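You operate a simulated robot arm through the tools that you are given. There is no shell and no other tool.

You are at the controls of a simulated robot arm. One attempt, no reset.

JOB
Sand both samples on the mat with 80 grit, then with 120 grit.
Fine: the blocks have their grit printed on; finish both samples with the first block before the second, and put each block back where it lay.

Only the result counts: the job must be done as asked and must still hold three seconds after the hand-in. Knocking over, shifting, dropping, spilling or breaking anything else fails it.

ROBOT AND FRAMES
A 7-joint arm with a two-finger parallel gripper, fixed in place. Base frame: the origin is on the floor under the middle of its stand, x ahead of it, y to its left, z up; the work surface is at about z = 0.8. Units: m, degrees, N and s.
It reaches about 0.91 m from its shoulder. Its first joint turns from -166.0 to 166.0 degrees. Payload 3.43 kg.
Tool frame: the origin (TCP) lies between the finger pads and is the grasp point; the fingertips stand 0.03 m ahead of it; z points along the fingers, y is the line along which they close. The gripper opens to 0.094 m. The fingers are 0.028 m wide and 0.01 m thick; the gripper's body (0.05 by 0.096 m) begins 0.055 m behind the TCP.
Orientation is told as [roll, pitch, yaw] about the base's x, y, z axes, in that order, counted from this pose: with the fingers straight down and closing along the base's y, the tool's x points along the base's -x, its y along +y and its z along -z.

CONTROLS
- The arm moves only by the tool nudge_tool. Its argument "series" is a list of rows, each an object (a shift or turn left out is 0, a gripper value left out holds the last) with "delta_pos": the shift along the tool's x, y, z in m, a list of three; "turn": the turn, a rotation vector about the tool's x, y, z in degrees, a list of three; "jaw": the finger opening in m, from 0 to 0.094. In form: [{"delta_pos": [dx, dy, dz], "turn": [ax, ay, az], "jaw": jaw}, ...]. A call has 1 to 20 rows; each row shifts and turns the commanded pose from where the row before left it, along the tool's axes as they then stand. A row lasts 0.2 s, in which the tool goes at most 0.05 m and 8.6 degrees; a call with a longer step from one row to the next is refused whole, and so is a gripper value outside its range. Where a pose cannot be reached the arm comes as near as it can. A force on the tool above 40 N (or 10 N above the force at the start of the call, whichever is more), or a blocked arm, ends the call early, and 0.2 s more pass. The fingers move at their own pace (about 0.045 m/s each) and stop on an object; they squeeze with about 32 N. The grip force told is the motor's: it shows also when the fingers shut on nothing. Time passes only in rows, and 0.2 s behind the last, so rows that do not move let the fingers close. It gives the time, the measured TCP pose, the force on the tool (base axes), the opening and the grip force at its end, in the units of the frame above (readings bear some noise), with the torque about the TCP (base axes, N m) and any sound that the robot's microphone picked up, and new pictures: "show" is both (left out), scene, wrist or none.
- Cameras (640 x 400 px; columns grow to the right, rows downward): "scene" is fixed at [0.2212, 0.6494, 1.4253]; the picture's right is [-0.79, -0.61, 0.00], its down [-0.53, 0.69, -0.48] and it looks along [0.30, -0.38, -0.87] (base axes); focal length 214 px, centre (320, 200). "wrist" rides on the gripper at [0.076, 0.014, -0.102] in the tool frame; the picture's right is [-0.18, 0.98, 0.00], its down [-0.75, -0.14, -0.64] and it looks along [-0.63, -0.12, 0.77] (tool axes); focal length 243 px, centre (320, 200). There is no depth. A picture from a camera that has moved, and an enlarged one, comes with that camera's place and axes in the base frame and with its lens.
- lift_body(by): slides the trunk up (or, below 0, down) by that many m; the arm rides with it, the base frame stays. It gives what a move gives, with no picture.
- enlarge(camera, box): a new picture of the part [left, top, right, bottom] of that camera's present view, enlarged. No time passes.
- close_job(): hands the job in; it is judged then, once.

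Nothing tells you positions but the pictures and the camera data. Unless the task says otherwise, let go and move clear before handing in.

The tools are called after ">>>" as a command line: name --argument value ..., lists and objects as JSON in quotes. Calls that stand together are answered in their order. nudge_tool: Moves the arm, as the interface text tells. Its arguments: {"type":"object","properties":{"series":{"type":"array"},"show":{"type":"string","enum":["both","scene","wrist","none"]}},"required":["series"]} The other tools are called the same way: lift_body (by) moves the trunk up or down; enlarge (camera, box) takes an enlarged picture of a part of a camera's view; close_job () hands the job in.

At the start:

```text
clock: 0.0
tool_pos: [0.4436, 0.2584, 1.0977]
ee_rot: [-4.8, 8.2, 0.2]
contact_force: [-2.8, -22.7, -109.7]
torque: [6.83, -1.46, 0.06]
opening: 0.094
finger_force: 0.0
trunk travel left (down, up): [-0.375, 0.235]
```

scene: 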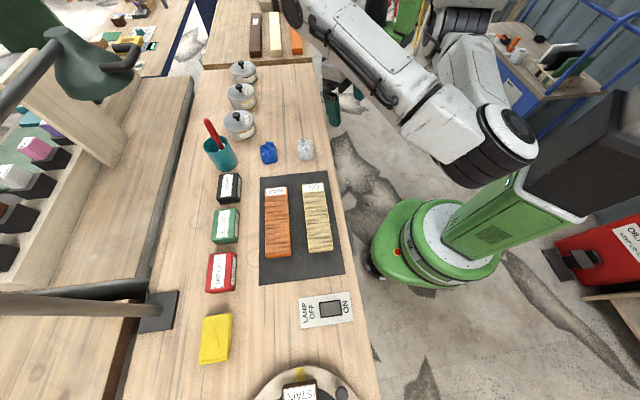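
wrist: 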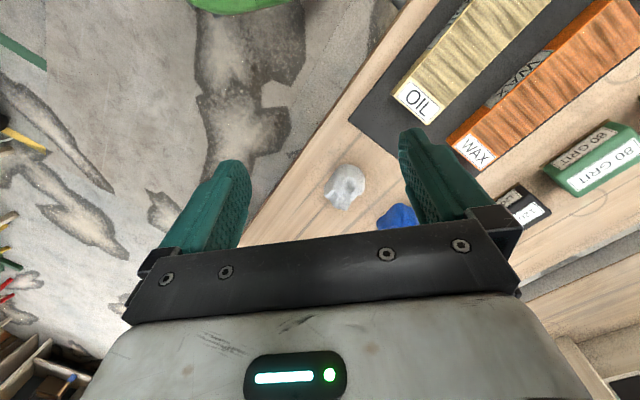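

I see a bench with two wood samples (OIL and WAX labelled) on a dark mat, and a row of blocks (black, green, red, yellow) beside it. I'll enlarge the views to read the grit labels and locate everything before moving.

>>> enlarge --camera "scene" --box '[180, 160, 260, 300]'

>>> enlarge --camera "scene" --box '[240, 160, 380, 340]'

>>> enlarge --camera "wrist" --box '[320, 0, 640, 240]'

>>> enlarge --camera "scene" --box '[180, 280, 360, 400]'

```text
2.86 times, centred on (220, 230) of scene
camera zoom: at [0.2212, 0.6494, 1.4253], right [-0.79, -0.61, 0.0], down [-0.53, 0.69, -0.48], along [0.3, -0.38, -0.87], focal length 613 px, centre (606, 114)
```

zoom: 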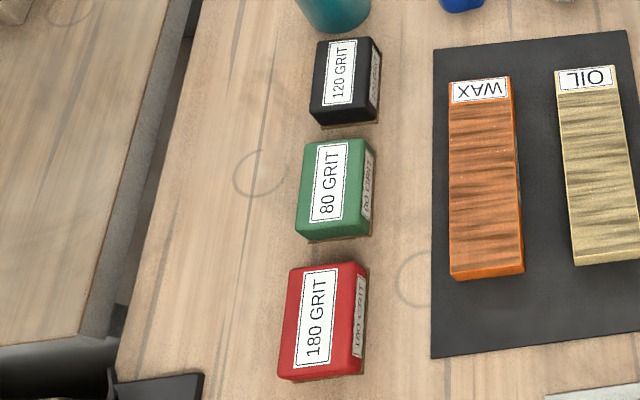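

```text
2.22 times, centred on (310, 250) of scene
camera zoom: at [0.2212, 0.6494, 1.4253], right [-0.79, -0.61, 0.0], down [-0.53, 0.69, -0.48], along [0.3, -0.38, -0.87], focal length 477 px, centre (342, 89)
```

zoom: 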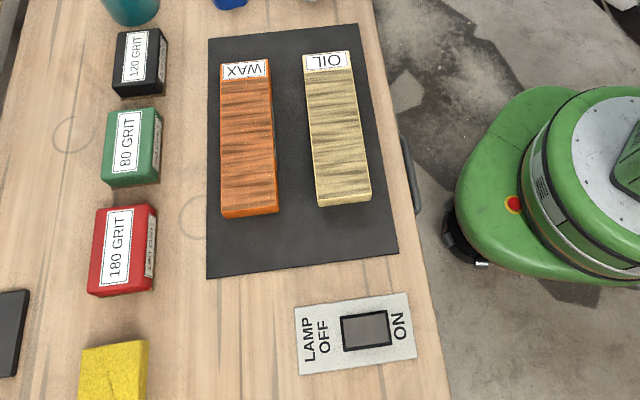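

```text
1.67 times, centred on (480, 120) of wrist
camera zoom: at [0.3814, 0.281, 1.2071], right [0.17, 0.98, -0.11], down [0.84, -0.09, 0.54], along [0.52, -0.18, -0.84], focal length 404 px, centre (53, 333)
```

zoom: 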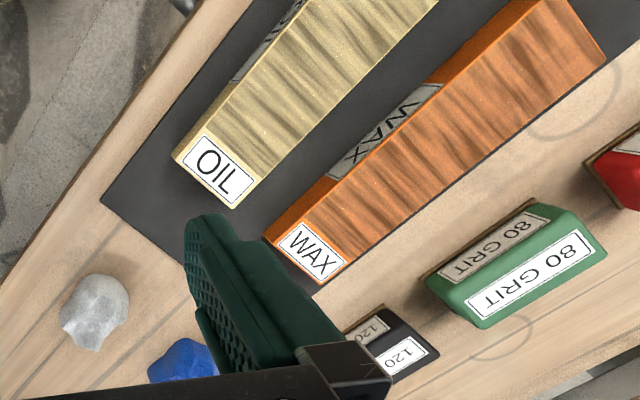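

```text
3.33 times, centred on (270, 340) of scene
camera zoom: at [0.2212, 0.6494, 1.4253], right [-0.79, -0.61, 0.0], down [-0.53, 0.69, -0.48], along [0.3, -0.38, -0.87], focal length 715 px, centre (487, -267)
```

zoom: 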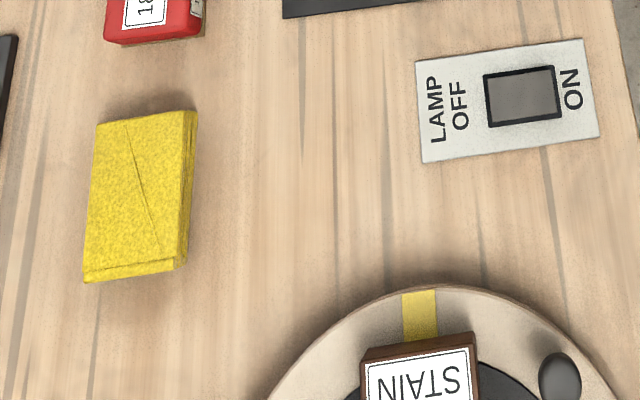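

The blocks from far to near read 120 (black), 80 (green) and 180 (red, a decoy). I take the green one to be near [0.60, 0.63] and the samples near [0.49, 0.52] (WAX) and [0.40, 0.43] (OIL), all along a bench turned 45°. First I'll send a still row to check the odd starting force.

>>> nudge_tool --series '[{"delta_pos": [0, 0, 0]}, {"delta_pos": [0, 0, 0]}]' --show "none"

```text
clock: 0.6
tool_pos: [0.4412, 0.2589, 1.0919]
ee_rot: [-4.4, 8.5, 0.3]
contact_force: [-0.7, 0.3, -0.4]
torque: [-0.01, 0.0, -0.03]
opening: 0.094
finger_force: 0.1
trunk travel left (down, up): [-0.375, 0.235]
```

The starting force was only a transient. Next I level the tool and turn it to yaw -45° so the fingers close across the blocks.

>>> nudge_tool --series '[{"turn": [-2.2, -4.25, 0]}, {"turn": [-2.2, -4.25, 0]}, {"turn": [0, 0, 7.5]}, {"turn": [0, 0, 7.5]}, {"turn": [0, 0, 7.5]}, {"turn": [0, 0, 7.5]}, {"turn": [0, 0, 7.5]}, {"turn": [0, 0, 7.5]}, {}, {}]'

```text
clock: 2.8
tool_pos: [0.4413, 0.2583, 1.091]
ee_rot: [-0.9, -0.2, -44.6]
contact_force: [-1.0, 0.0, -0.2]
torque: [-0.03, 0.0, 0.01]
opening: 0.0942
finger_force: 0.2
trunk travel left (down, up): [-0.375, 0.235]
camera wrist: at [0.3987, 0.3229, 1.1929], right [0.82, 0.57, -0.02], down [0.44, -0.62, 0.65], along [0.36, -0.54, -0.76], focal length 243 px, centre (320, 200)
```

scene: 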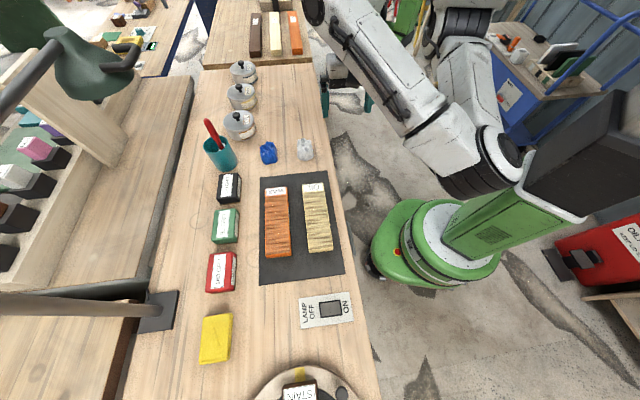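
wrist: 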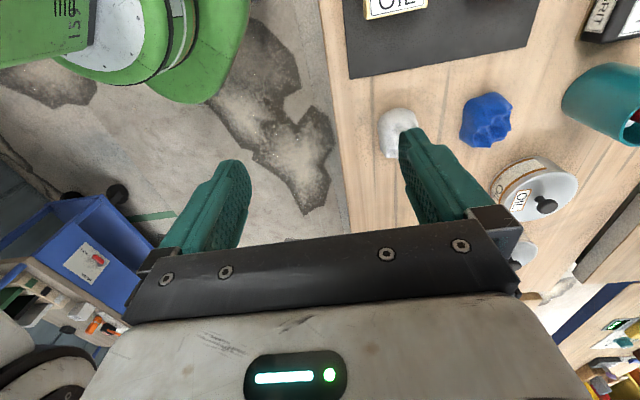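

The tool is nearly level at yaw -45° and clear of everything. Before reaching over the bench I want to know how high the desk lamp hangs, since its head may be near the black block.

>>> enlarge --camera "scene" --box '[0, 0, 240, 150]'

>>> enlarge --camera "scene" --box '[0, 250, 240, 400]'

>>> enlarge --camera "scene" --box '[300, 0, 540, 200]'

```text
2.67 times, centred on (120, 75) of scene
camera zoom: at [0.2212, 0.6494, 1.4253], right [-0.79, -0.61, 0.0], down [-0.53, 0.69, -0.48], along [0.3, -0.38, -0.87], focal length 572 px, centre (853, 533)
```

zoom: 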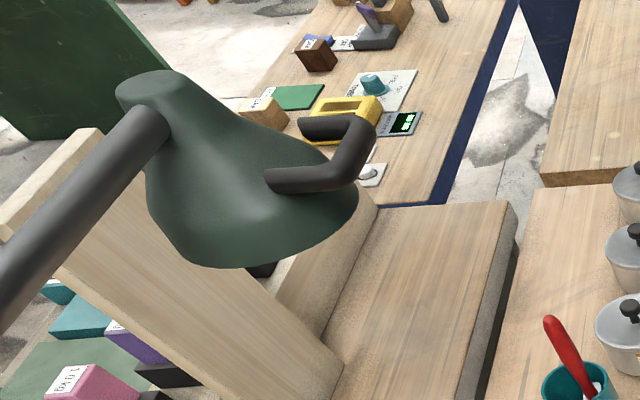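

```text
2.67 times, centred on (120, 325) of scene
camera zoom: at [0.2212, 0.6494, 1.4253], right [-0.79, -0.61, 0.0], down [-0.53, 0.69, -0.48], along [0.3, -0.38, -0.87], focal length 572 px, centre (853, -133)
```

zoom: 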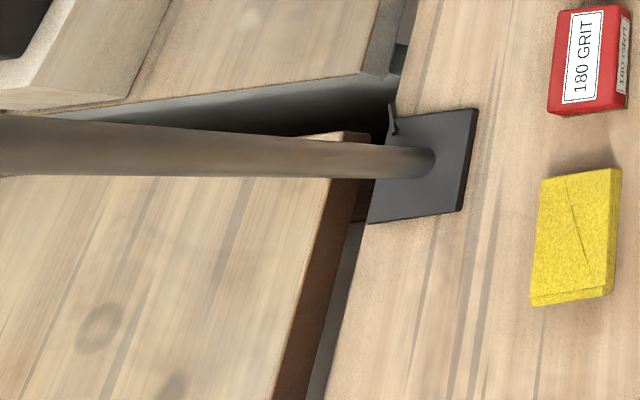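

```text
2.00 times, centred on (420, 100) of scene
camera zoom: at [0.2212, 0.6494, 1.4253], right [-0.79, -0.61, 0.0], down [-0.53, 0.69, -0.48], along [0.3, -0.38, -0.87], focal length 429 px, centre (120, 400)
```

zoom: 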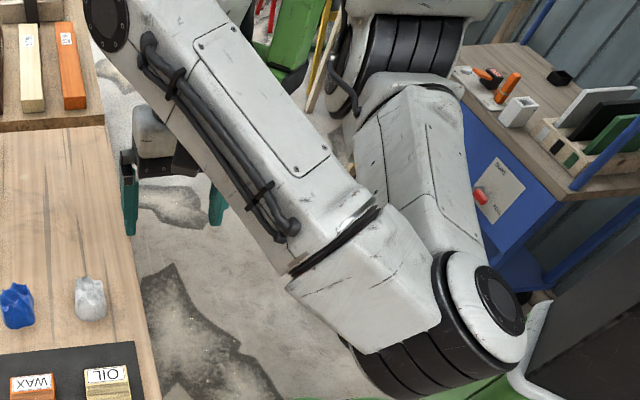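

The lamp stands on a post at the bench's back edge and its arm runs along the back at roughly z = 1.2, but one view leaves its exact place uncertain. I'll turn and tilt the wrist camera to look across the bench before reaching in.

>>> nudge_tool --series '[{"turn": [0, 0, -8.3]}, {"turn": [0, 0, -8.3]}, {"turn": [0, 0, -8.3]}, {"turn": [0, 0, -8.3]}, {"turn": [0, 0, -8.3]}, {"turn": [0, 0, -8.3]}, {"turn": [0, 0, -8.3]}, {"turn": [0, 0, -8.3]}, {"turn": [0, -8, 0]}, {"turn": [0, -8, 0]}, {"turn": [0, -8, 0]}, {}]'

```text
clock: 5.1
tool_pos: [0.4463, 0.2655, 1.0923]
ee_rot: [-1.5, -15.8, 23.6]
contact_force: [0.7, 0.0, 0.6]
torque: [-0.01, 0.03, -0.02]
opening: 0.094
finger_force: 0.1
trunk travel left (down, up): [-0.375, 0.235]
stopped in row 11: the force on the tool passed its limit at 68 N (the readings are from after the stop); the commanded pose is now the measured one
camera wrist: at [0.3464, 0.2398, 1.1696], right [-0.22, 0.97, 0.02], down [0.55, 0.11, 0.83], along [0.8, 0.2, -0.56], focal length 243 px, centre (320, 200)
```

scene: 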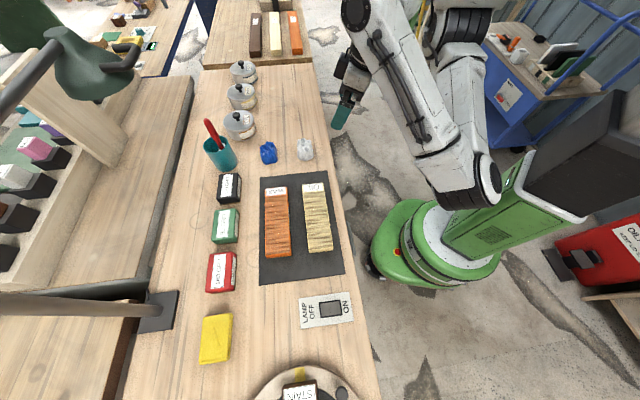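
wrist: 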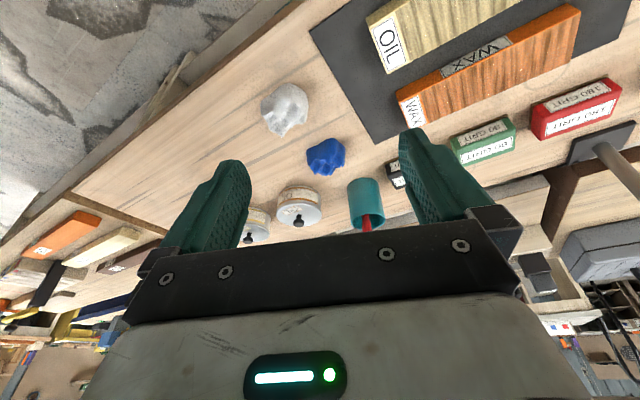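

The wrist now sees the far bench, but the gripper body hides the lamp head, and a brief force spike stopped the move with nothing touched. I'll go back gently towards level, then raise the trunk so the camera looks past the gripper onto the lamp.

>>> nudge_tool --series '[{"turn": [0, 4, 0]}, {"turn": [0, 4, 0]}, {"turn": [0, 4, 0]}, {"turn": [0, 4, 0]}, {"turn": [0, 0, 5]}, {"turn": [0, 0, 5]}, {"turn": [0, 0, 5]}, {"turn": [0, 0, 5]}, {"turn": [0, 0, 5]}, {"turn": [0, 0, 5]}, {}, {}]' --show "none"

>>> lift_body --by 0.2

>>> nudge_tool --series '[{}]' --show "both"

```text
clock: 7.7
tool_pos: [0.4456, 0.2635, 1.0915]
ee_rot: [-0.9, -0.6, -7.2]
contact_force: [1.3, 1.1, 0.3]
torque: [0.01, 0.0, -0.01]
opening: 0.0941
finger_force: 0.1
trunk travel left (down, up): [-0.375, 0.235]
```

```text
clock: 9.8
tool_pos: [0.4459, 0.2634, 1.2923]
ee_rot: [-0.9, -0.4, -6.9]
contact_force: [0.3, -0.2, -0.4]
torque: [-0.02, -0.04, 0.01]
opening: 0.0942
finger_force: 0.1
trunk travel left (down, up): [-0.575, 0.035]
```

```text
clock: 10.2
tool_pos: [0.4459, 0.2639, 1.2924]
ee_rot: [-0.8, -0.5, -7.0]
contact_force: [-1.2, 0.6, 0.9]
torque: [-0.04, -0.02, 0.03]
opening: 0.0938
finger_force: 0.1
trunk travel left (down, up): [-0.575, 0.035]
camera wrist: at [0.371, 0.2886, 1.3923], right [0.3, 0.95, -0.01], down [0.73, -0.22, 0.65], along [0.62, -0.21, -0.76], focal length 243 px, centre (320, 200)
```

scene: 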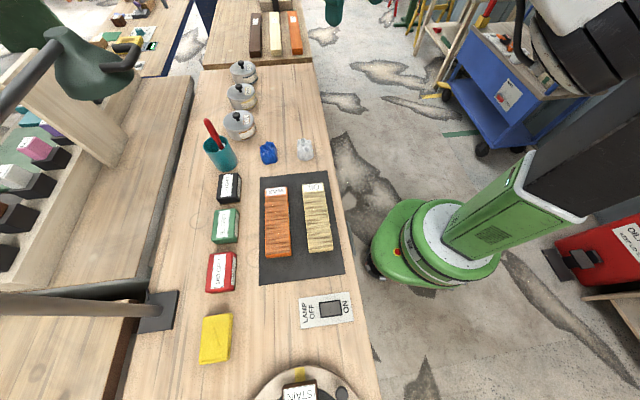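
wrist: 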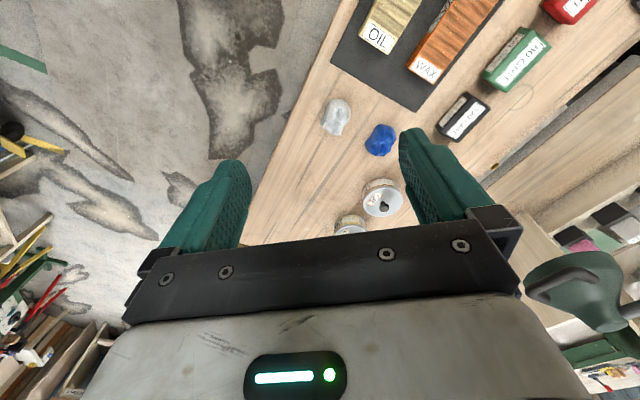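

From the raised position the lamp head shows at the right edge of the wrist picture. I'll enlarge it to work out where it hangs from the two views.

>>> enlarge --camera "wrist" --box '[480, 200, 640, 300]'

>>> enlarge --camera "wrist" --box '[480, 260, 640, 360]'

>>> enlarge --camera "wrist" --box '[320, 0, 640, 200]'

```text
4.00 times, centred on (560, 250) of wrist
camera zoom: at [0.371, 0.2886, 1.3923], right [0.3, 0.95, -0.01], down [0.73, -0.22, 0.65], along [0.62, -0.21, -0.76], focal length 970 px, centre (-640, 0)
```

zoom: 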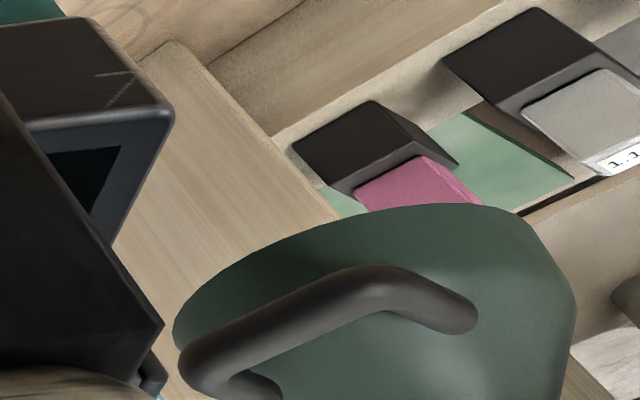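

```text
4.00 times, centred on (560, 310) of wrist
camera zoom: at [0.371, 0.2886, 1.3923], right [0.3, 0.95, -0.01], down [0.73, -0.22, 0.65], along [0.62, -0.21, -0.76], focal length 970 px, centre (-640, -240)
```

zoom: 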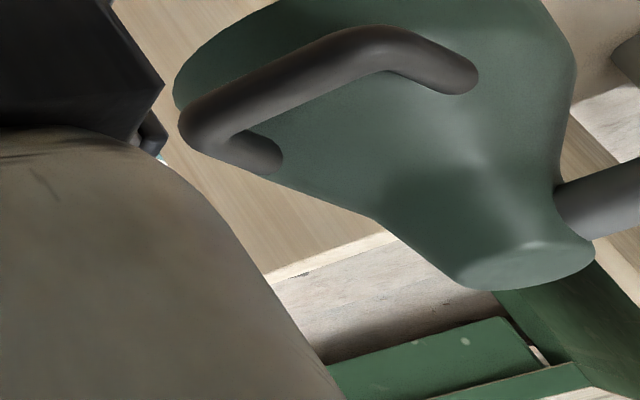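

```text
2.00 times, centred on (480, 100) of wrist
camera zoom: at [0.371, 0.2886, 1.3923], right [0.3, 0.95, -0.01], down [0.73, -0.22, 0.65], along [0.62, -0.21, -0.76], focal length 485 px, centre (0, 400)
```

zoom: 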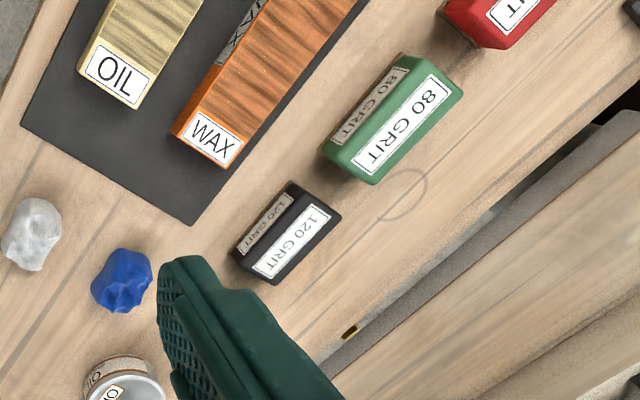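

Two views agree that the lamp head hangs near [0.87–0.95, 0.58] at z 1.1–1.24, well behind the blocks, so a low approach clears it. I put green 80 at [0.597, 0.633] and black 120 at [0.700, 0.535]. I'll lower the trunk again, turn to -45° and go above green.

>>> lift_body --by -0.2

>>> nudge_tool --series '[{"turn": [-0.8, 0.5, 0]}, {"turn": [0, 0, 5]}, {"turn": [0, 0, 5]}, {"turn": [0, 0, 5]}, {"turn": [0, 0, 5]}, {"turn": [0, 0, 5]}, {"turn": [0, 0, 5]}, {"turn": [0, 0, 5]}, {"turn": [0, 0, 3]}, {}, {}]' --show "none"

>>> nudge_tool --series '[{"delta_pos": [0.0077, 0.0184, 0]}, {"delta_pos": [0.0077, 0.0184, 0]}, {"delta_pos": [0.0077, 0.0184, 0]}, {"delta_pos": [0.0077, 0.0184, 0]}, {"delta_pos": [0.0077, 0.0184, 0]}, {"delta_pos": [0.0077, 0.0184, 0]}, {"delta_pos": [0.0077, 0.0184, 0]}, {"delta_pos": [0.0077, 0.0184, 0]}, {"delta_pos": [0.0077, 0.0184, 0]}, {"delta_pos": [0.0077, 0.0184, 0]}, {}]'

```text
clock: 12.4
tool_pos: [0.4459, 0.2638, 1.0912]
ee_rot: [-1.0, -0.4, -7.0]
contact_force: [-0.7, 0.1, -0.1]
torque: [-0.03, 0.04, -0.03]
opening: 0.0939
finger_force: 0.1
trunk travel left (down, up): [-0.375, 0.235]
```

```text
clock: 14.8
tool_pos: [0.4453, 0.2638, 1.092]
ee_rot: [-0.5, -0.5, -44.9]
contact_force: [-0.1, 0.2, -0.6]
torque: [-0.04, 0.0, -0.01]
opening: 0.0939
finger_force: 0.0
trunk travel left (down, up): [-0.375, 0.235]
```

```text
clock: 17.2
tool_pos: [0.5191, 0.4479, 1.0945]
ee_rot: [0.0, -0.4, -44.7]
contact_force: [-0.1, -0.1, -0.6]
torque: [-0.02, 0.01, -0.02]
opening: 0.0935
finger_force: 0.1
trunk travel left (down, up): [-0.375, 0.235]
camera wrist: at [0.4751, 0.5136, 1.1958], right [0.82, 0.57, 0.0], down [0.43, -0.63, 0.65], along [0.37, -0.53, -0.76], focal length 243 px, centre (320, 200)
```

scene: 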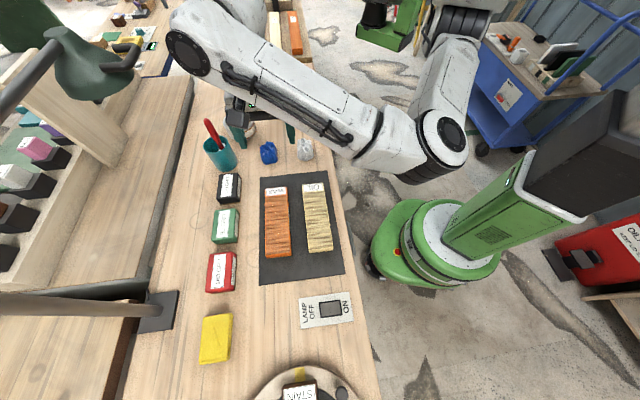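
wrist: 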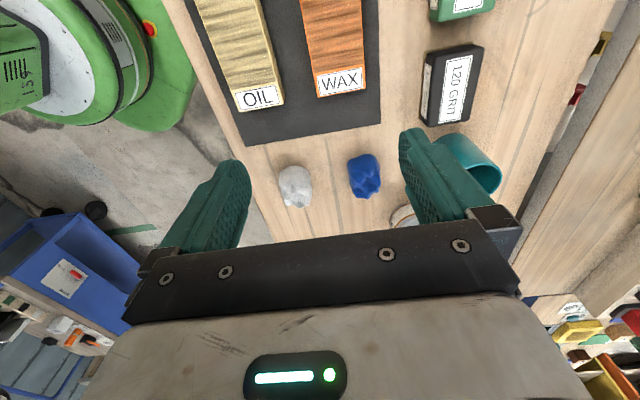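

All is as expected; the wrist joint stands out a little beyond the tool, so I'll descend before reaching further to stay below the lamp arm. Then I'll move over the green block at about z = 0.93.

>>> nudge_tool --series '[{"delta_pos": [0, 0, 0.023]}, {"delta_pos": [0, 0, 0.023]}, {"delta_pos": [0, 0, 0.023]}, {"delta_pos": [0, 0, 0.023]}, {"delta_pos": [0, 0, 0.023]}, {"delta_pos": [0, 0, 0.023]}, {"delta_pos": [0, 0, 0.02]}, {}]' --show "scene"

>>> nudge_tool --series '[{"delta_pos": [0.0076, 0.0186, 0]}, {"delta_pos": [0.0076, 0.0186, 0]}, {"delta_pos": [0.0076, 0.0186, 0]}, {"delta_pos": [0.0076, 0.0186, 0]}, {"delta_pos": [0.0076, 0.0186, 0]}, {"delta_pos": [0.0076, 0.0186, 0]}, {"delta_pos": [0.0076, 0.0186, 0]}, {"delta_pos": [0.0076, 0.0186, 0]}, {"delta_pos": [0.0076, 0.0186, 0]}, {"delta_pos": [0.0076, 0.0186, 0]}, {}, {}]'

```text
clock: 19.0
tool_pos: [0.5222, 0.4478, 0.9365]
ee_rot: [0.0, -0.4, -44.8]
contact_force: [-0.5, -2.2, -0.1]
torque: [-0.03, -0.01, -0.01]
opening: 0.0939
finger_force: 0.1
trunk travel left (down, up): [-0.375, 0.235]
```

scene: 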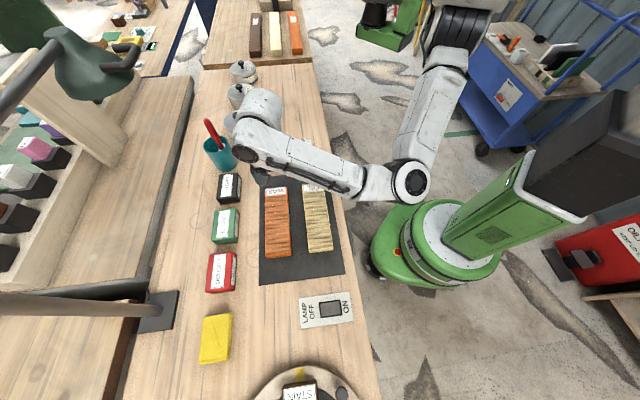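

```text
clock: 21.6
tool_pos: [0.5984, 0.6329, 0.9357]
ee_rot: [0.0, -0.5, -44.8]
contact_force: [-0.5, 0.2, 0.3]
torque: [0.01, 0.01, 0.02]
opening: 0.0939
finger_force: 0.0
trunk travel left (down, up): [-0.375, 0.235]
camera wrist: at [0.5544, 0.6971, 1.0364], right [0.82, 0.57, 0.0], down [0.43, -0.63, 0.65], along [0.37, -0.53, -0.76], focal length 243 px, centre (320, 200)
```

scene: 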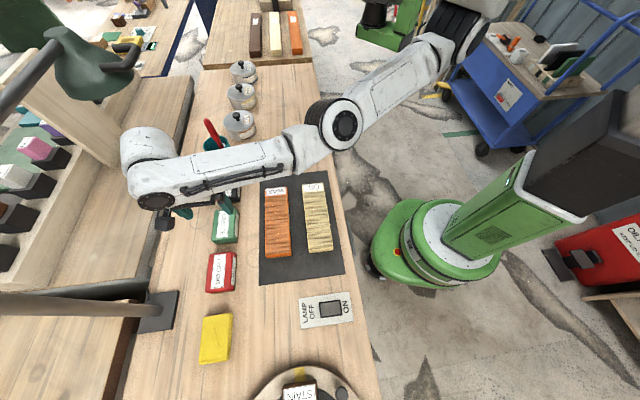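
wrist: 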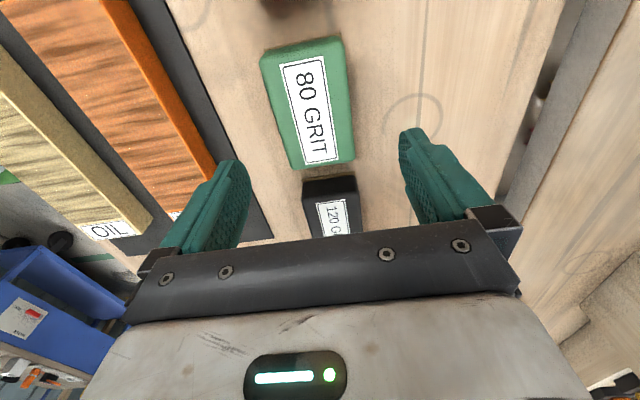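

The tool is over the green 80 block, about 4 mm too far towards the back. I'll correct that, trim the tilt and descend around the block with the jaws open.

>>> nudge_tool --series '[{"delta_pos": [0, -0.004, 0], "turn": [0, 0.5, 0.2], "jaw": 0.094}, {"delta_pos": [0, 0, 0.015]}, {"delta_pos": [0, 0, 0.015]}, {"delta_pos": [0, 0, 0.015]}, {"delta_pos": [0, 0, 0.01]}, {}, {}]'

```text
clock: 23.2
tool_pos: [0.5944, 0.6309, 0.8801]
ee_rot: [-0.1, 0.1, -45.0]
contact_force: [0.4, 0.3, -0.9]
torque: [0.02, 0.02, 0.02]
opening: 0.0944
finger_force: 0.0
trunk travel left (down, up): [-0.375, 0.235]
camera wrist: at [0.5516, 0.6949, 0.9816], right [0.83, 0.56, 0.0], down [0.43, -0.63, 0.64], along [0.36, -0.53, -0.77], focal length 243 px, centre (320, 200)
```

scene: 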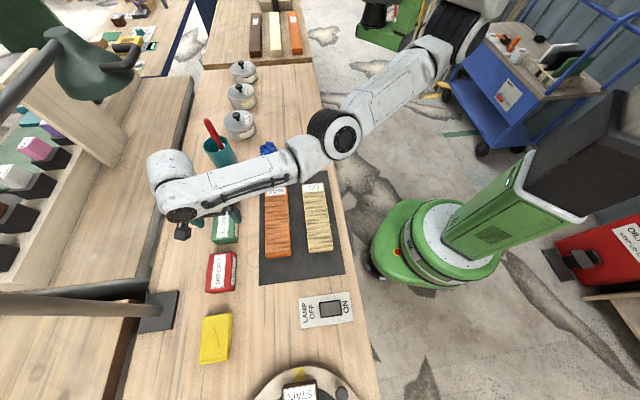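
wrist: 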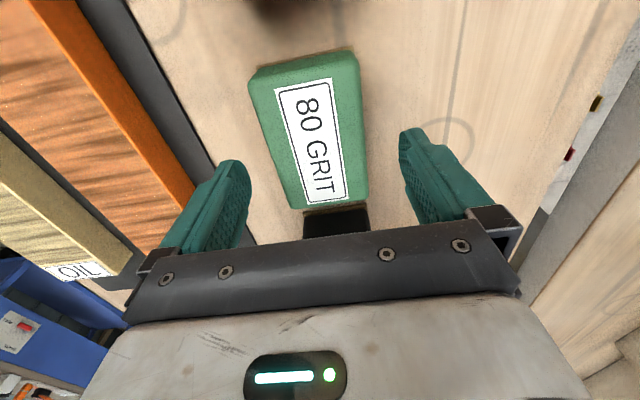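

The block is centred between the fingers to within a few mm. I'll make the final descent to about z = 0.84, leaving the fingertips about 1 cm above the table, and look before closing.

>>> nudge_tool --series '[{"delta_pos": [-0.004, 0, 0.01]}, {"delta_pos": [0, 0, 0.01]}, {"delta_pos": [0, 0, 0.01]}, {"delta_pos": [0, 0, 0.009]}, {}, {}]'

```text
clock: 24.6
tool_pos: [0.5978, 0.6278, 0.8411]
ee_rot: [0.0, 0.2, -45.0]
contact_force: [0.2, 0.3, -0.5]
torque: [0.03, 0.0, 0.01]
opening: 0.0942
finger_force: 0.2
trunk travel left (down, up): [-0.375, 0.235]
camera wrist: at [0.555, 0.6922, 0.9433], right [0.83, 0.56, 0.0], down [0.43, -0.63, 0.64], along [0.36, -0.53, -0.77], focal length 243 px, centre (320, 200)
```

scene: 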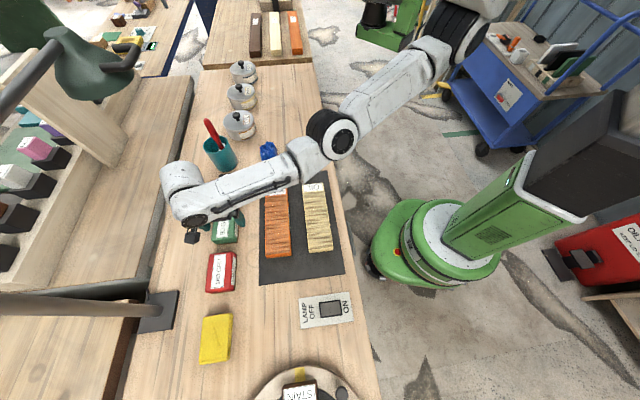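
wrist: 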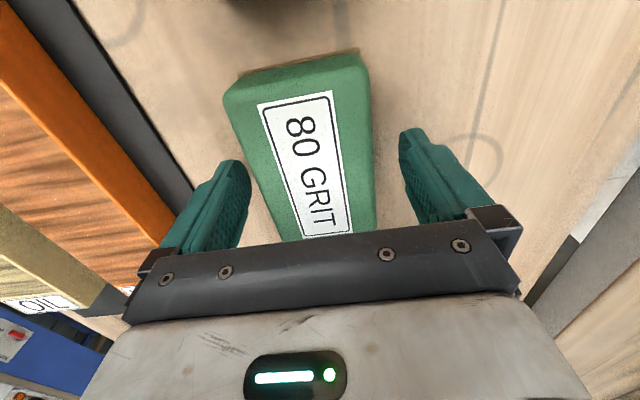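

The fingers straddle the block with clear space on both sides, and the block lies at TCP [0.598, 0.628] with yaw -45°, which I note for putting it back. Now I'll close on it.

>>> nudge_tool --series '[{"jaw": 0.03}, {"jaw": 0.03}, {"jaw": 0.03}, {"jaw": 0.03}, {"jaw": 0.03}]'

```text
clock: 25.8
tool_pos: [0.5984, 0.628, 0.8418]
ee_rot: [0.0, 0.1, -45.0]
contact_force: [-1.4, -0.6, 1.0]
torque: [0.0, -0.03, 0.01]
opening: 0.0691
finger_force: 32.1
trunk travel left (down, up): [-0.375, 0.235]
camera wrist: at [0.5548, 0.6923, 0.9436], right [0.83, 0.56, 0.0], down [0.43, -0.63, 0.64], along [0.36, -0.53, -0.77], focal length 243 px, centre (320, 200)
```

scene: 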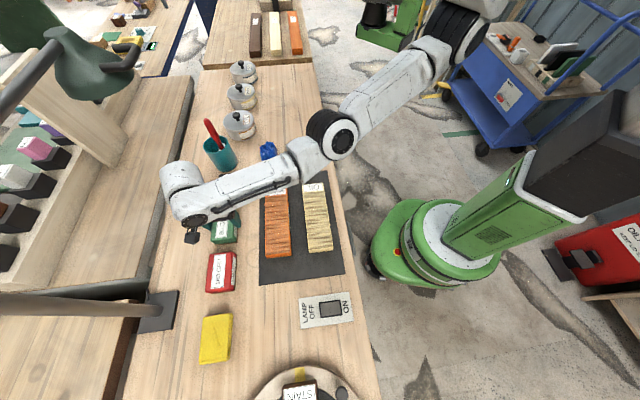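
wrist: 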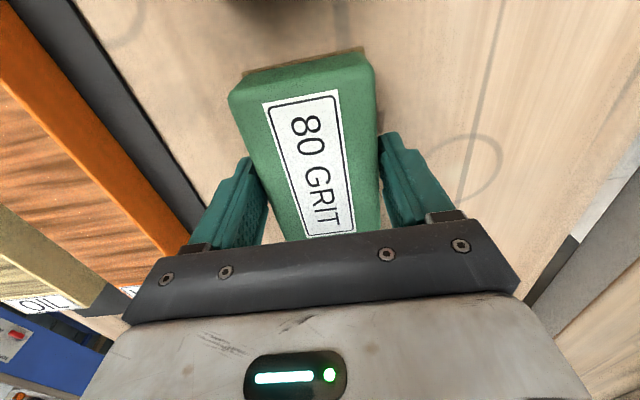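

The grip holds at 0.069 m with 32 N. Closing pulled the block about 3 mm towards the back, so I'll return it to TCP about [0.596, 0.626]. Now I'll lift it straight up and check it comes along.

>>> nudge_tool --series '[{"delta_pos": [0, 0, -0.005]}, {"delta_pos": [0, 0, -0.01]}, {"delta_pos": [0, 0, -0.015]}, {"delta_pos": [0, 0, -0.02]}, {"delta_pos": [0, 0, -0.02]}, {"delta_pos": [0, 0, -0.01]}, {}, {}]'

```text
clock: 27.6
tool_pos: [0.5999, 0.628, 0.9213]
ee_rot: [0.0, 0.1, -45.0]
contact_force: [-0.4, 0.2, -1.4]
torque: [0.01, -0.02, 0.02]
opening: 0.0692
finger_force: 31.8
trunk travel left (down, up): [-0.375, 0.235]
camera wrist: at [0.5555, 0.6926, 1.0235], right [0.83, 0.56, 0.0], down [0.43, -0.63, 0.64], along [0.36, -0.53, -0.77], focal length 243 px, centre (320, 200)
```

scene: 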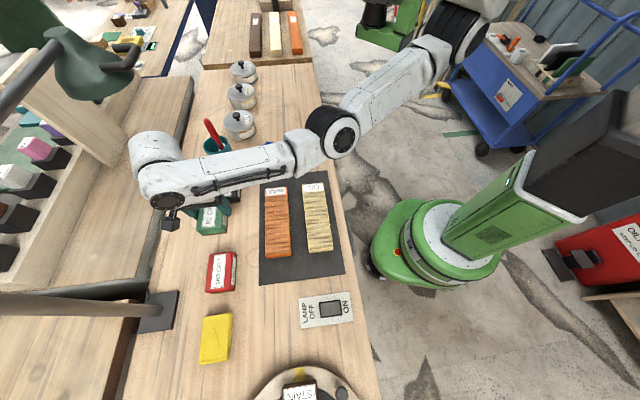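
wrist: 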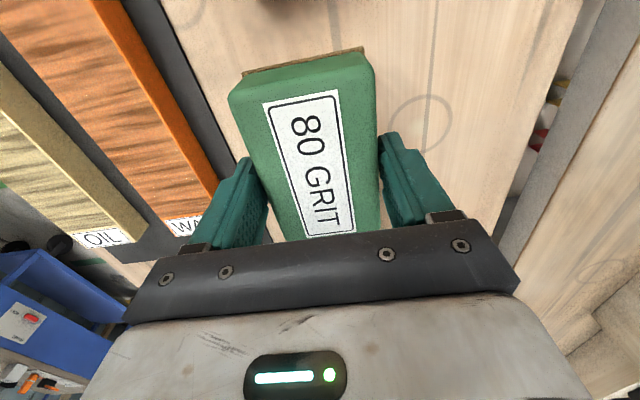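

The block is held and lifted cleanly. Next I'll carry it towards the robot to sit above the WAX sample and check alignment.

>>> nudge_tool --series '[{"delta_pos": [0, -0.0175, 0]}, {"delta_pos": [0, -0.0175, 0]}, {"delta_pos": [0, -0.0175, 0]}, {"delta_pos": [0, -0.0175, 0]}, {"delta_pos": [0, -0.0175, 0]}, {"delta_pos": [0, -0.0175, 0]}, {"delta_pos": [0, -0.0175, 0]}, {"delta_pos": [0, -0.0175, 0]}, {"delta_pos": [0, -0.0165, 0]}, {}, {}]'

```text
clock: 30.0
tool_pos: [0.4887, 0.5175, 0.9205]
ee_rot: [0.0, 0.1, -45.0]
contact_force: [-0.4, 0.3, -2.2]
torque: [-0.01, 0.02, 0.0]
opening: 0.0691
finger_force: 32.0
trunk travel left (down, up): [-0.375, 0.235]
camera wrist: at [0.4451, 0.5818, 1.0237], right [0.83, 0.56, 0.0], down [0.43, -0.63, 0.64], along [0.36, -0.53, -0.77], focal length 243 px, centre (320, 200)
```

scene: 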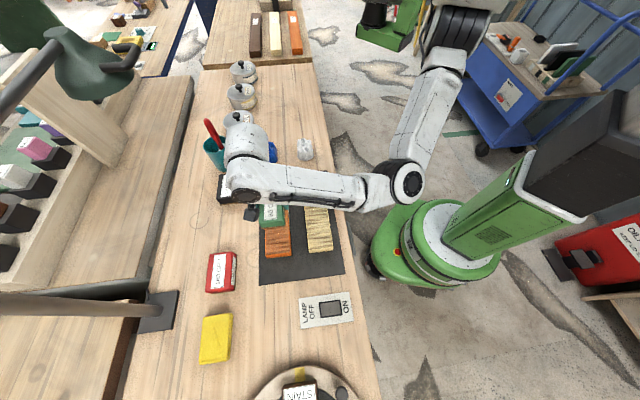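
wrist: 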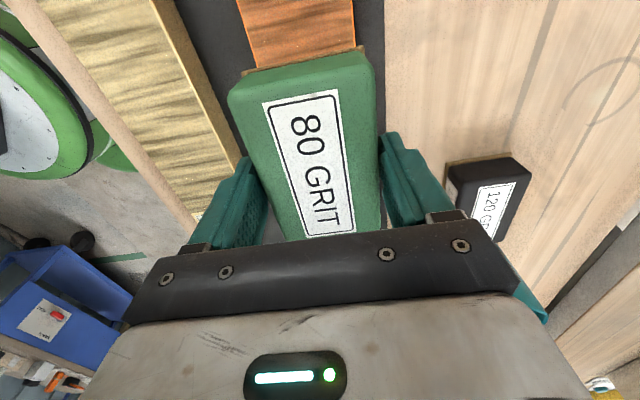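

The block sits above the WAX sample, with centre lines matching within about 2 mm; the sample spans roughly ±0.11 m along the bench around here. I'll descend to just above it and feel for contact.

>>> nudge_tool --series '[{"delta_pos": [0, -0.001, 0.01]}, {"delta_pos": [0, 0, 0.01]}, {"delta_pos": [0, 0, 0.01]}, {"delta_pos": [0, 0, 0.005]}, {"delta_pos": [0, 0, 0.003]}, {}, {}]' --show "wrist"

>>> nudge_tool --series '[{"delta_pos": [0, 0, 0.002]}, {"delta_pos": [0, 0, 0.002]}, {}]' --show "none"

>>> nudge_tool --series '[{"delta_pos": [0, 0, 0.002]}, {"delta_pos": [0, 0, 0.002]}, {}]' --show "none"

```text
clock: 31.6
tool_pos: [0.487, 0.5161, 0.8837]
ee_rot: [0.0, 0.1, -45.0]
contact_force: [0.1, 0.3, -1.7]
torque: [0.0, -0.02, 0.02]
opening: 0.069
finger_force: 32.3
trunk travel left (down, up): [-0.375, 0.235]
camera wrist: at [0.4435, 0.5806, 0.9858], right [0.83, 0.56, 0.0], down [0.43, -0.63, 0.64], along [0.36, -0.53, -0.77], focal length 243 px, centre (320, 200)
```

wrist: 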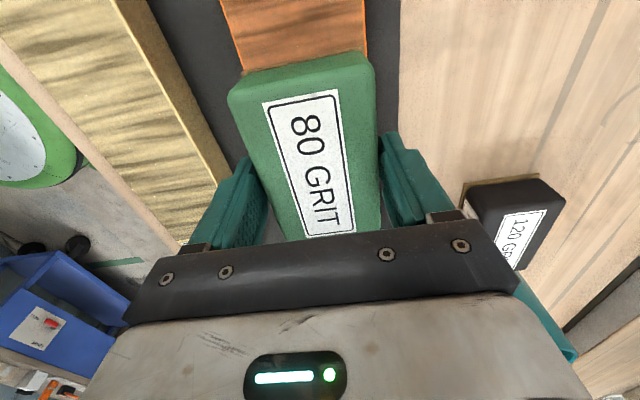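

```text
clock: 32.4
tool_pos: [0.4873, 0.5161, 0.8797]
ee_rot: [0.0, 0.1, -45.0]
contact_force: [-0.4, 0.4, -2.2]
torque: [0.02, 0.01, 0.01]
opening: 0.0689
finger_force: 32.0
trunk travel left (down, up): [-0.375, 0.235]
```

```text
clock: 33.2
tool_pos: [0.4865, 0.517, 0.8751]
ee_rot: [0.1, 0.2, -45.0]
contact_force: [-0.5, -1.4, -1.6]
torque: [0.02, 0.01, -0.03]
opening: 0.0688
finger_force: 31.9
trunk travel left (down, up): [-0.375, 0.235]
```

No contact yet at z = 0.875 with the block well lined up over the sample. I'll keep lowering in millimetre steps.

>>> nudge_tool --series '[{"delta_pos": [0, 0, 0.0015]}, {"delta_pos": [0, 0, 0.0015]}, {}]' --show "none"

>>> nudge_tool --series '[{"delta_pos": [0, 0, 0.001]}, {"delta_pos": [0, 0, 0.001]}, {}]' --show "none"

```text
clock: 34.0
tool_pos: [0.488, 0.5165, 0.8757]
ee_rot: [0.1, 0.1, -45.1]
contact_force: [0.0, -2.2, 29.0]
torque: [-0.46, 0.32, 0.06]
opening: 0.0691
finger_force: 32.4
trunk travel left (down, up): [-0.375, 0.235]
```

```text
clock: 34.4
tool_pos: [0.4875, 0.5167, 0.8749]
ee_rot: [0.4, 0.1, -45.2]
contact_force: [-3.3, -7.3, 14.7]
torque: [-0.28, 0.21, 0.18]
opening: 0.0692
finger_force: 31.6
trunk travel left (down, up): [-0.375, 0.235]
stopped in row 2: the force on the tool passed its limit at 42 N (the readings are from after the stop); the commanded pose is now the measured one
```

Contact came at z ≈ 0.875, so the sample top is about 0.833, and the arm presses at roughly 10 N per mm. I'll check the resting force now.

>>> nudge_tool --series '[{}, {}]' --show "wrist"

```text
clock: 35.0
tool_pos: [0.4878, 0.5175, 0.8767]
ee_rot: [0.4, 0.1, -45.1]
contact_force: [-3.0, -7.6, 20.9]
torque: [-0.36, 0.18, -0.03]
opening: 0.0689
finger_force: 32.1
trunk travel left (down, up): [-0.375, 0.235]
camera wrist: at [0.4436, 0.5805, 0.9772], right [0.83, 0.56, 0.01], down [0.43, -0.64, 0.64], along [0.36, -0.53, -0.77], focal length 243 px, centre (320, 200)
```

wrist: 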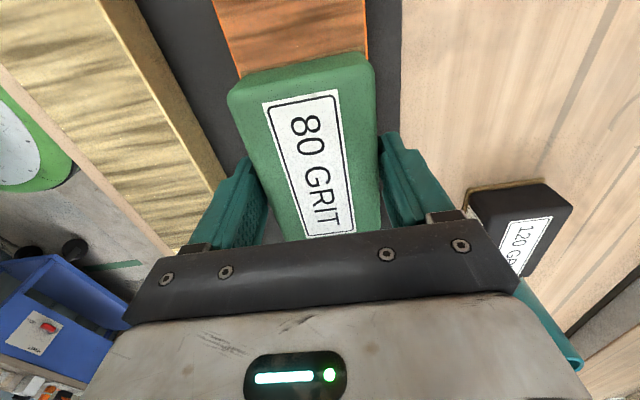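

The block rests flat on WAX with about 21 N, a bit firm. I'll ease it by 1 mm and make the first slow half-stroke towards the label end.

>>> nudge_tool --series '[{"delta_pos": [0, 0, -0.001]}, {"delta_pos": [-0.008, 0, 0]}, {"delta_pos": [-0.008, 0, 0]}, {"delta_pos": [-0.008, 0, 0]}, {}]' --show "wrist"

```text
clock: 36.2
tool_pos: [0.5046, 0.5005, 0.8741]
ee_rot: [0.3, 0.2, -44.9]
contact_force: [-6.0, 8.0, 9.9]
torque: [0.29, -0.02, 0.25]
opening: 0.069
finger_force: 31.6
trunk travel left (down, up): [-0.375, 0.235]
camera wrist: at [0.4606, 0.5642, 0.9772], right [0.83, 0.56, 0.01], down [0.43, -0.64, 0.64], along [0.36, -0.53, -0.77], focal length 243 px, centre (320, 200)
```

wrist: 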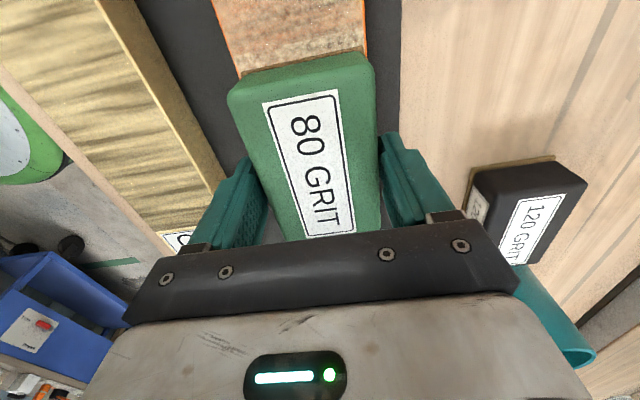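

The surface visibly pales behind the block, so the sanding works with about 10 N pressing and 10 N drag. I'll continue to the label end and then go back over the whole length.

>>> nudge_tool --series '[{"delta_pos": [-0.0085, 0, 0]}, {"delta_pos": [-0.0085, 0, 0]}, {"delta_pos": [-0.0085, 0, 0]}, {"delta_pos": [-0.0085, 0, 0]}, {"delta_pos": [-0.0085, 0, 0]}, {}]' --show "both"

```text
clock: 37.6
tool_pos: [0.5343, 0.4702, 0.8745]
ee_rot: [0.2, 0.1, -45.0]
contact_force: [-5.1, 5.7, 10.1]
torque: [0.13, -0.07, 0.09]
opening: 0.0691
finger_force: 32.1
trunk travel left (down, up): [-0.375, 0.235]
camera wrist: at [0.4909, 0.5337, 0.9771], right [0.83, 0.56, 0.0], down [0.43, -0.64, 0.64], along [0.36, -0.53, -0.77], focal length 243 px, centre (320, 200)
```

scene: 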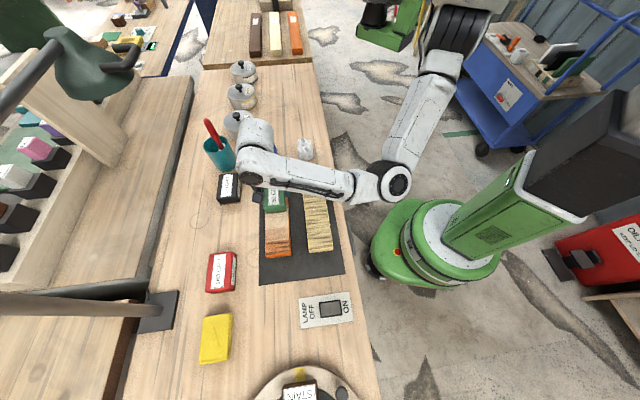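
wrist: 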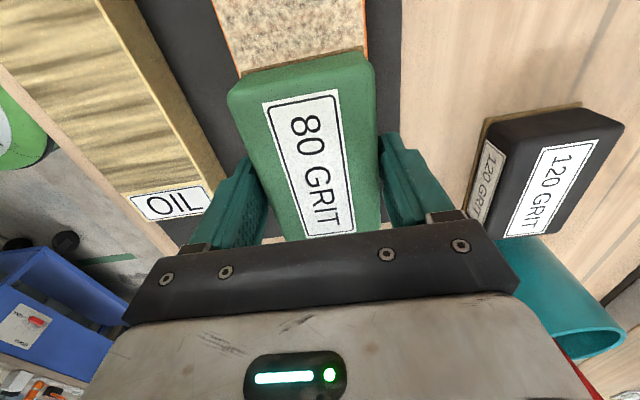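

The block is at the label end now and the surface left behind looks evenly pale. I'll enlarge the scene to judge the overlap at this end and check that the sample has not moved.

>>> enlarge --camera "scene" --box '[250, 180, 350, 280]'

>>> enlarge --camera "wrist" --box '[180, 0, 420, 150]'

```text
4.00 times, centred on (300, 230) of scene
camera zoom: at [0.2212, 0.6494, 1.4253], right [-0.79, -0.61, 0.0], down [-0.53, 0.69, -0.48], along [0.3, -0.38, -0.87], focal length 858 px, centre (400, 80)
```

zoom: 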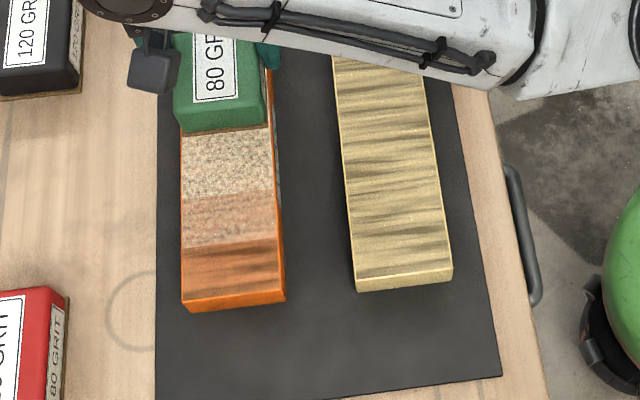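

```text
2.67 times, centred on (300, 75) of wrist
camera zoom: at [0.4909, 0.5337, 0.9771], right [0.83, 0.56, 0.0], down [0.43, -0.64, 0.64], along [0.36, -0.53, -0.77], focal length 647 px, centre (373, 533)
```

zoom: 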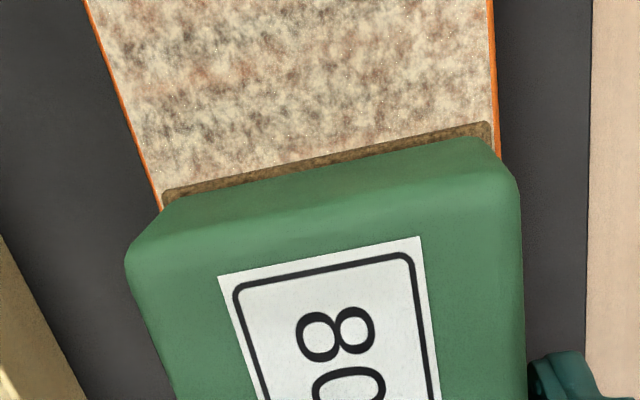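

The sample has not moved. The picture shows sanding building up with travel: the first band is half done, the next fully pale, and the near third still raw. Now the return stroke over the full length to the other end.

>>> nudge_tool --series '[{"delta_pos": [0.0085, 0, 0]}, {"delta_pos": [0.0085, 0, 0]}, {"delta_pos": [0.0085, 0, 0]}, {"delta_pos": [0.0085, 0, 0]}, {"delta_pos": [0.0085, 0, 0]}, {"delta_pos": [0.0085, 0, 0]}, {"delta_pos": [0.0085, 0, 0]}, {"delta_pos": [0.0085, 0, 0]}, {}]' --show "none"

>>> nudge_tool --series '[{"delta_pos": [0.0085, 0, 0]}, {"delta_pos": [0.0085, 0, 0]}, {"delta_pos": [0.0085, 0, 0]}, {"delta_pos": [0.0085, 0, 0]}, {"delta_pos": [0.0085, 0, 0]}, {"delta_pos": [0.0085, 0, 0]}, {"delta_pos": [0.0085, 0, 0]}, {}]' --show "both"

```text
clock: 39.6
tool_pos: [0.4868, 0.5183, 0.8747]
ee_rot: [0.3, 0.2, -45.1]
contact_force: [6.4, -5.6, 12.1]
torque: [-0.13, -0.03, 0.04]
opening: 0.0689
finger_force: 32.0
trunk travel left (down, up): [-0.375, 0.235]
```

```text
clock: 41.4
tool_pos: [0.4447, 0.5598, 0.8753]
ee_rot: [0.3, 0.2, -45.2]
contact_force: [3.0, -3.9, 6.0]
torque: [0.06, 0.01, -0.06]
opening: 0.069
finger_force: 31.9
trunk travel left (down, up): [-0.375, 0.235]
camera wrist: at [0.4005, 0.6236, 0.977], right [0.83, 0.56, 0.0], down [0.43, -0.64, 0.64], along [0.36, -0.53, -0.77], focal length 243 px, centre (320, 200)
```

scene: 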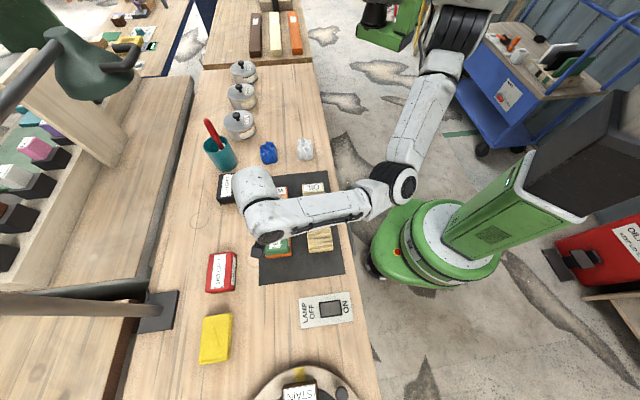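
wrist: 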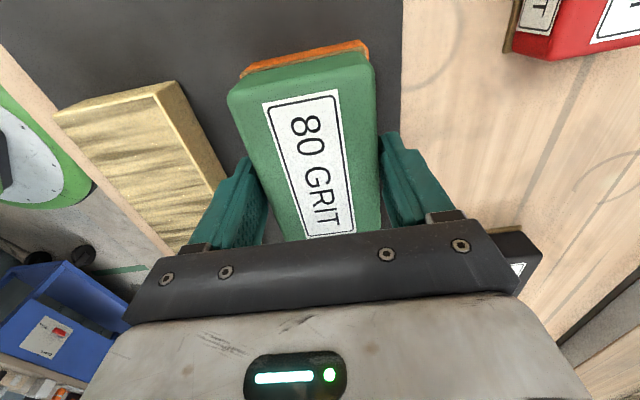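

The block is now close to the near end with about 6 N left. I'll look at how far it reaches past the edge before the next stroke.

>>> enlarge --camera "wrist" --box '[200, 20, 400, 145]'

>>> enlarge --camera "scene" --box '[240, 180, 340, 280]'

```text
3.20 times, centred on (300, 82) of wrist
camera zoom: at [0.4005, 0.6236, 0.977], right [0.83, 0.56, 0.0], down [0.43, -0.64, 0.64], along [0.36, -0.53, -0.77], focal length 776 px, centre (384, 576)
```

zoom: 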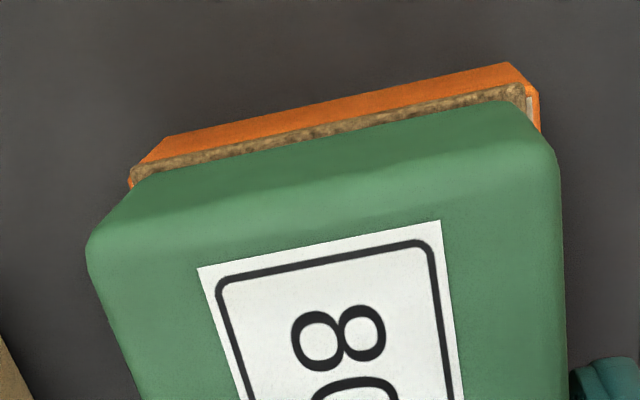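

```text
4.00 times, centred on (290, 230) of scene
camera zoom: at [0.2212, 0.6494, 1.4253], right [-0.79, -0.61, 0.0], down [-0.53, 0.69, -0.48], along [0.3, -0.38, -0.87], focal length 858 px, centre (440, 80)
```

zoom: 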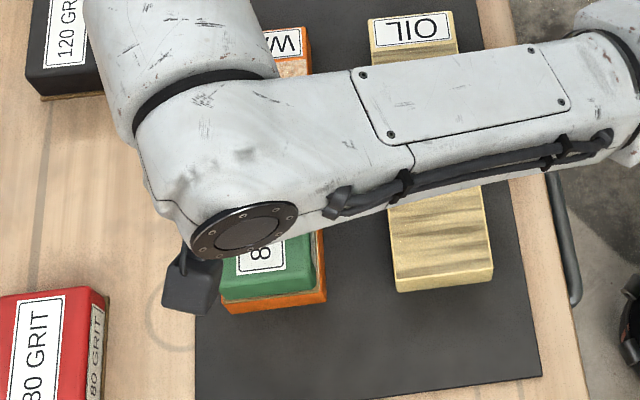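

The block's end is flush with the sample's near edge here, so the coverage reaches it. I'll go 4 mm further, press slightly more, and make a full stroke back to the label end.

>>> nudge_tool --series '[{"delta_pos": [0.004, 0, 0.0004]}, {"delta_pos": [-0.0085, 0, 0]}, {"delta_pos": [-0.0085, 0, 0]}, {"delta_pos": [-0.0085, 0, 0]}, {"delta_pos": [-0.0085, 0, 0]}, {"delta_pos": [-0.0085, 0, 0]}, {"delta_pos": [-0.0085, 0, 0]}, {"delta_pos": [-0.0085, 0, 0]}, {"delta_pos": [-0.0085, 0, 0]}, {}]' --show "none"

>>> nudge_tool --series '[{"delta_pos": [-0.0085, 0, 0]}, {"delta_pos": [-0.0085, 0, 0]}, {"delta_pos": [-0.0085, 0, 0]}, {"delta_pos": [-0.0085, 0, 0]}, {"delta_pos": [-0.0085, 0, 0]}, {"delta_pos": [-0.0085, 0, 0]}, {"delta_pos": [-0.0085, 0, 0]}, {}]' --show "both"

```text
clock: 43.6
tool_pos: [0.4896, 0.516, 0.8744]
ee_rot: [0.3, 0.1, -45.1]
contact_force: [-2.8, 2.4, 4.3]
torque: [0.17, -0.03, 0.15]
opening: 0.0692
finger_force: 31.6
trunk travel left (down, up): [-0.375, 0.235]
```

```text
clock: 45.4
tool_pos: [0.5311, 0.4737, 0.8748]
ee_rot: [0.4, 0.2, -45.1]
contact_force: [-0.3, 1.8, 1.0]
torque: [0.05, -0.06, 0.07]
opening: 0.0688
finger_force: 32.4
trunk travel left (down, up): [-0.375, 0.235]
camera wrist: at [0.488, 0.5368, 0.9769], right [0.83, 0.56, 0.0], down [0.43, -0.64, 0.64], along [0.36, -0.53, -0.77], focal length 243 px, centre (320, 200)
```

scene: 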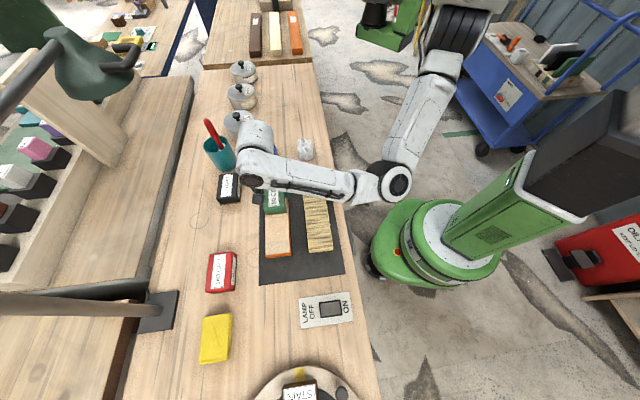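
wrist: 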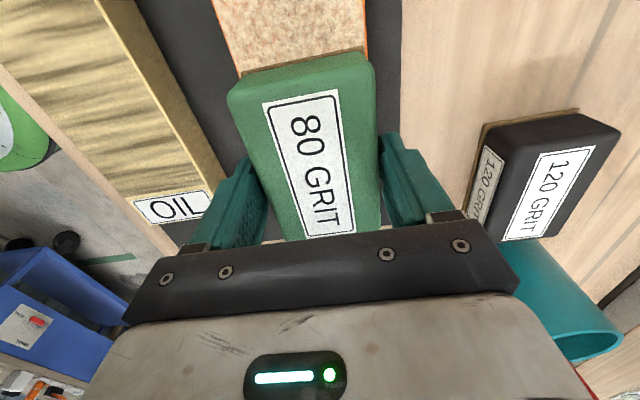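

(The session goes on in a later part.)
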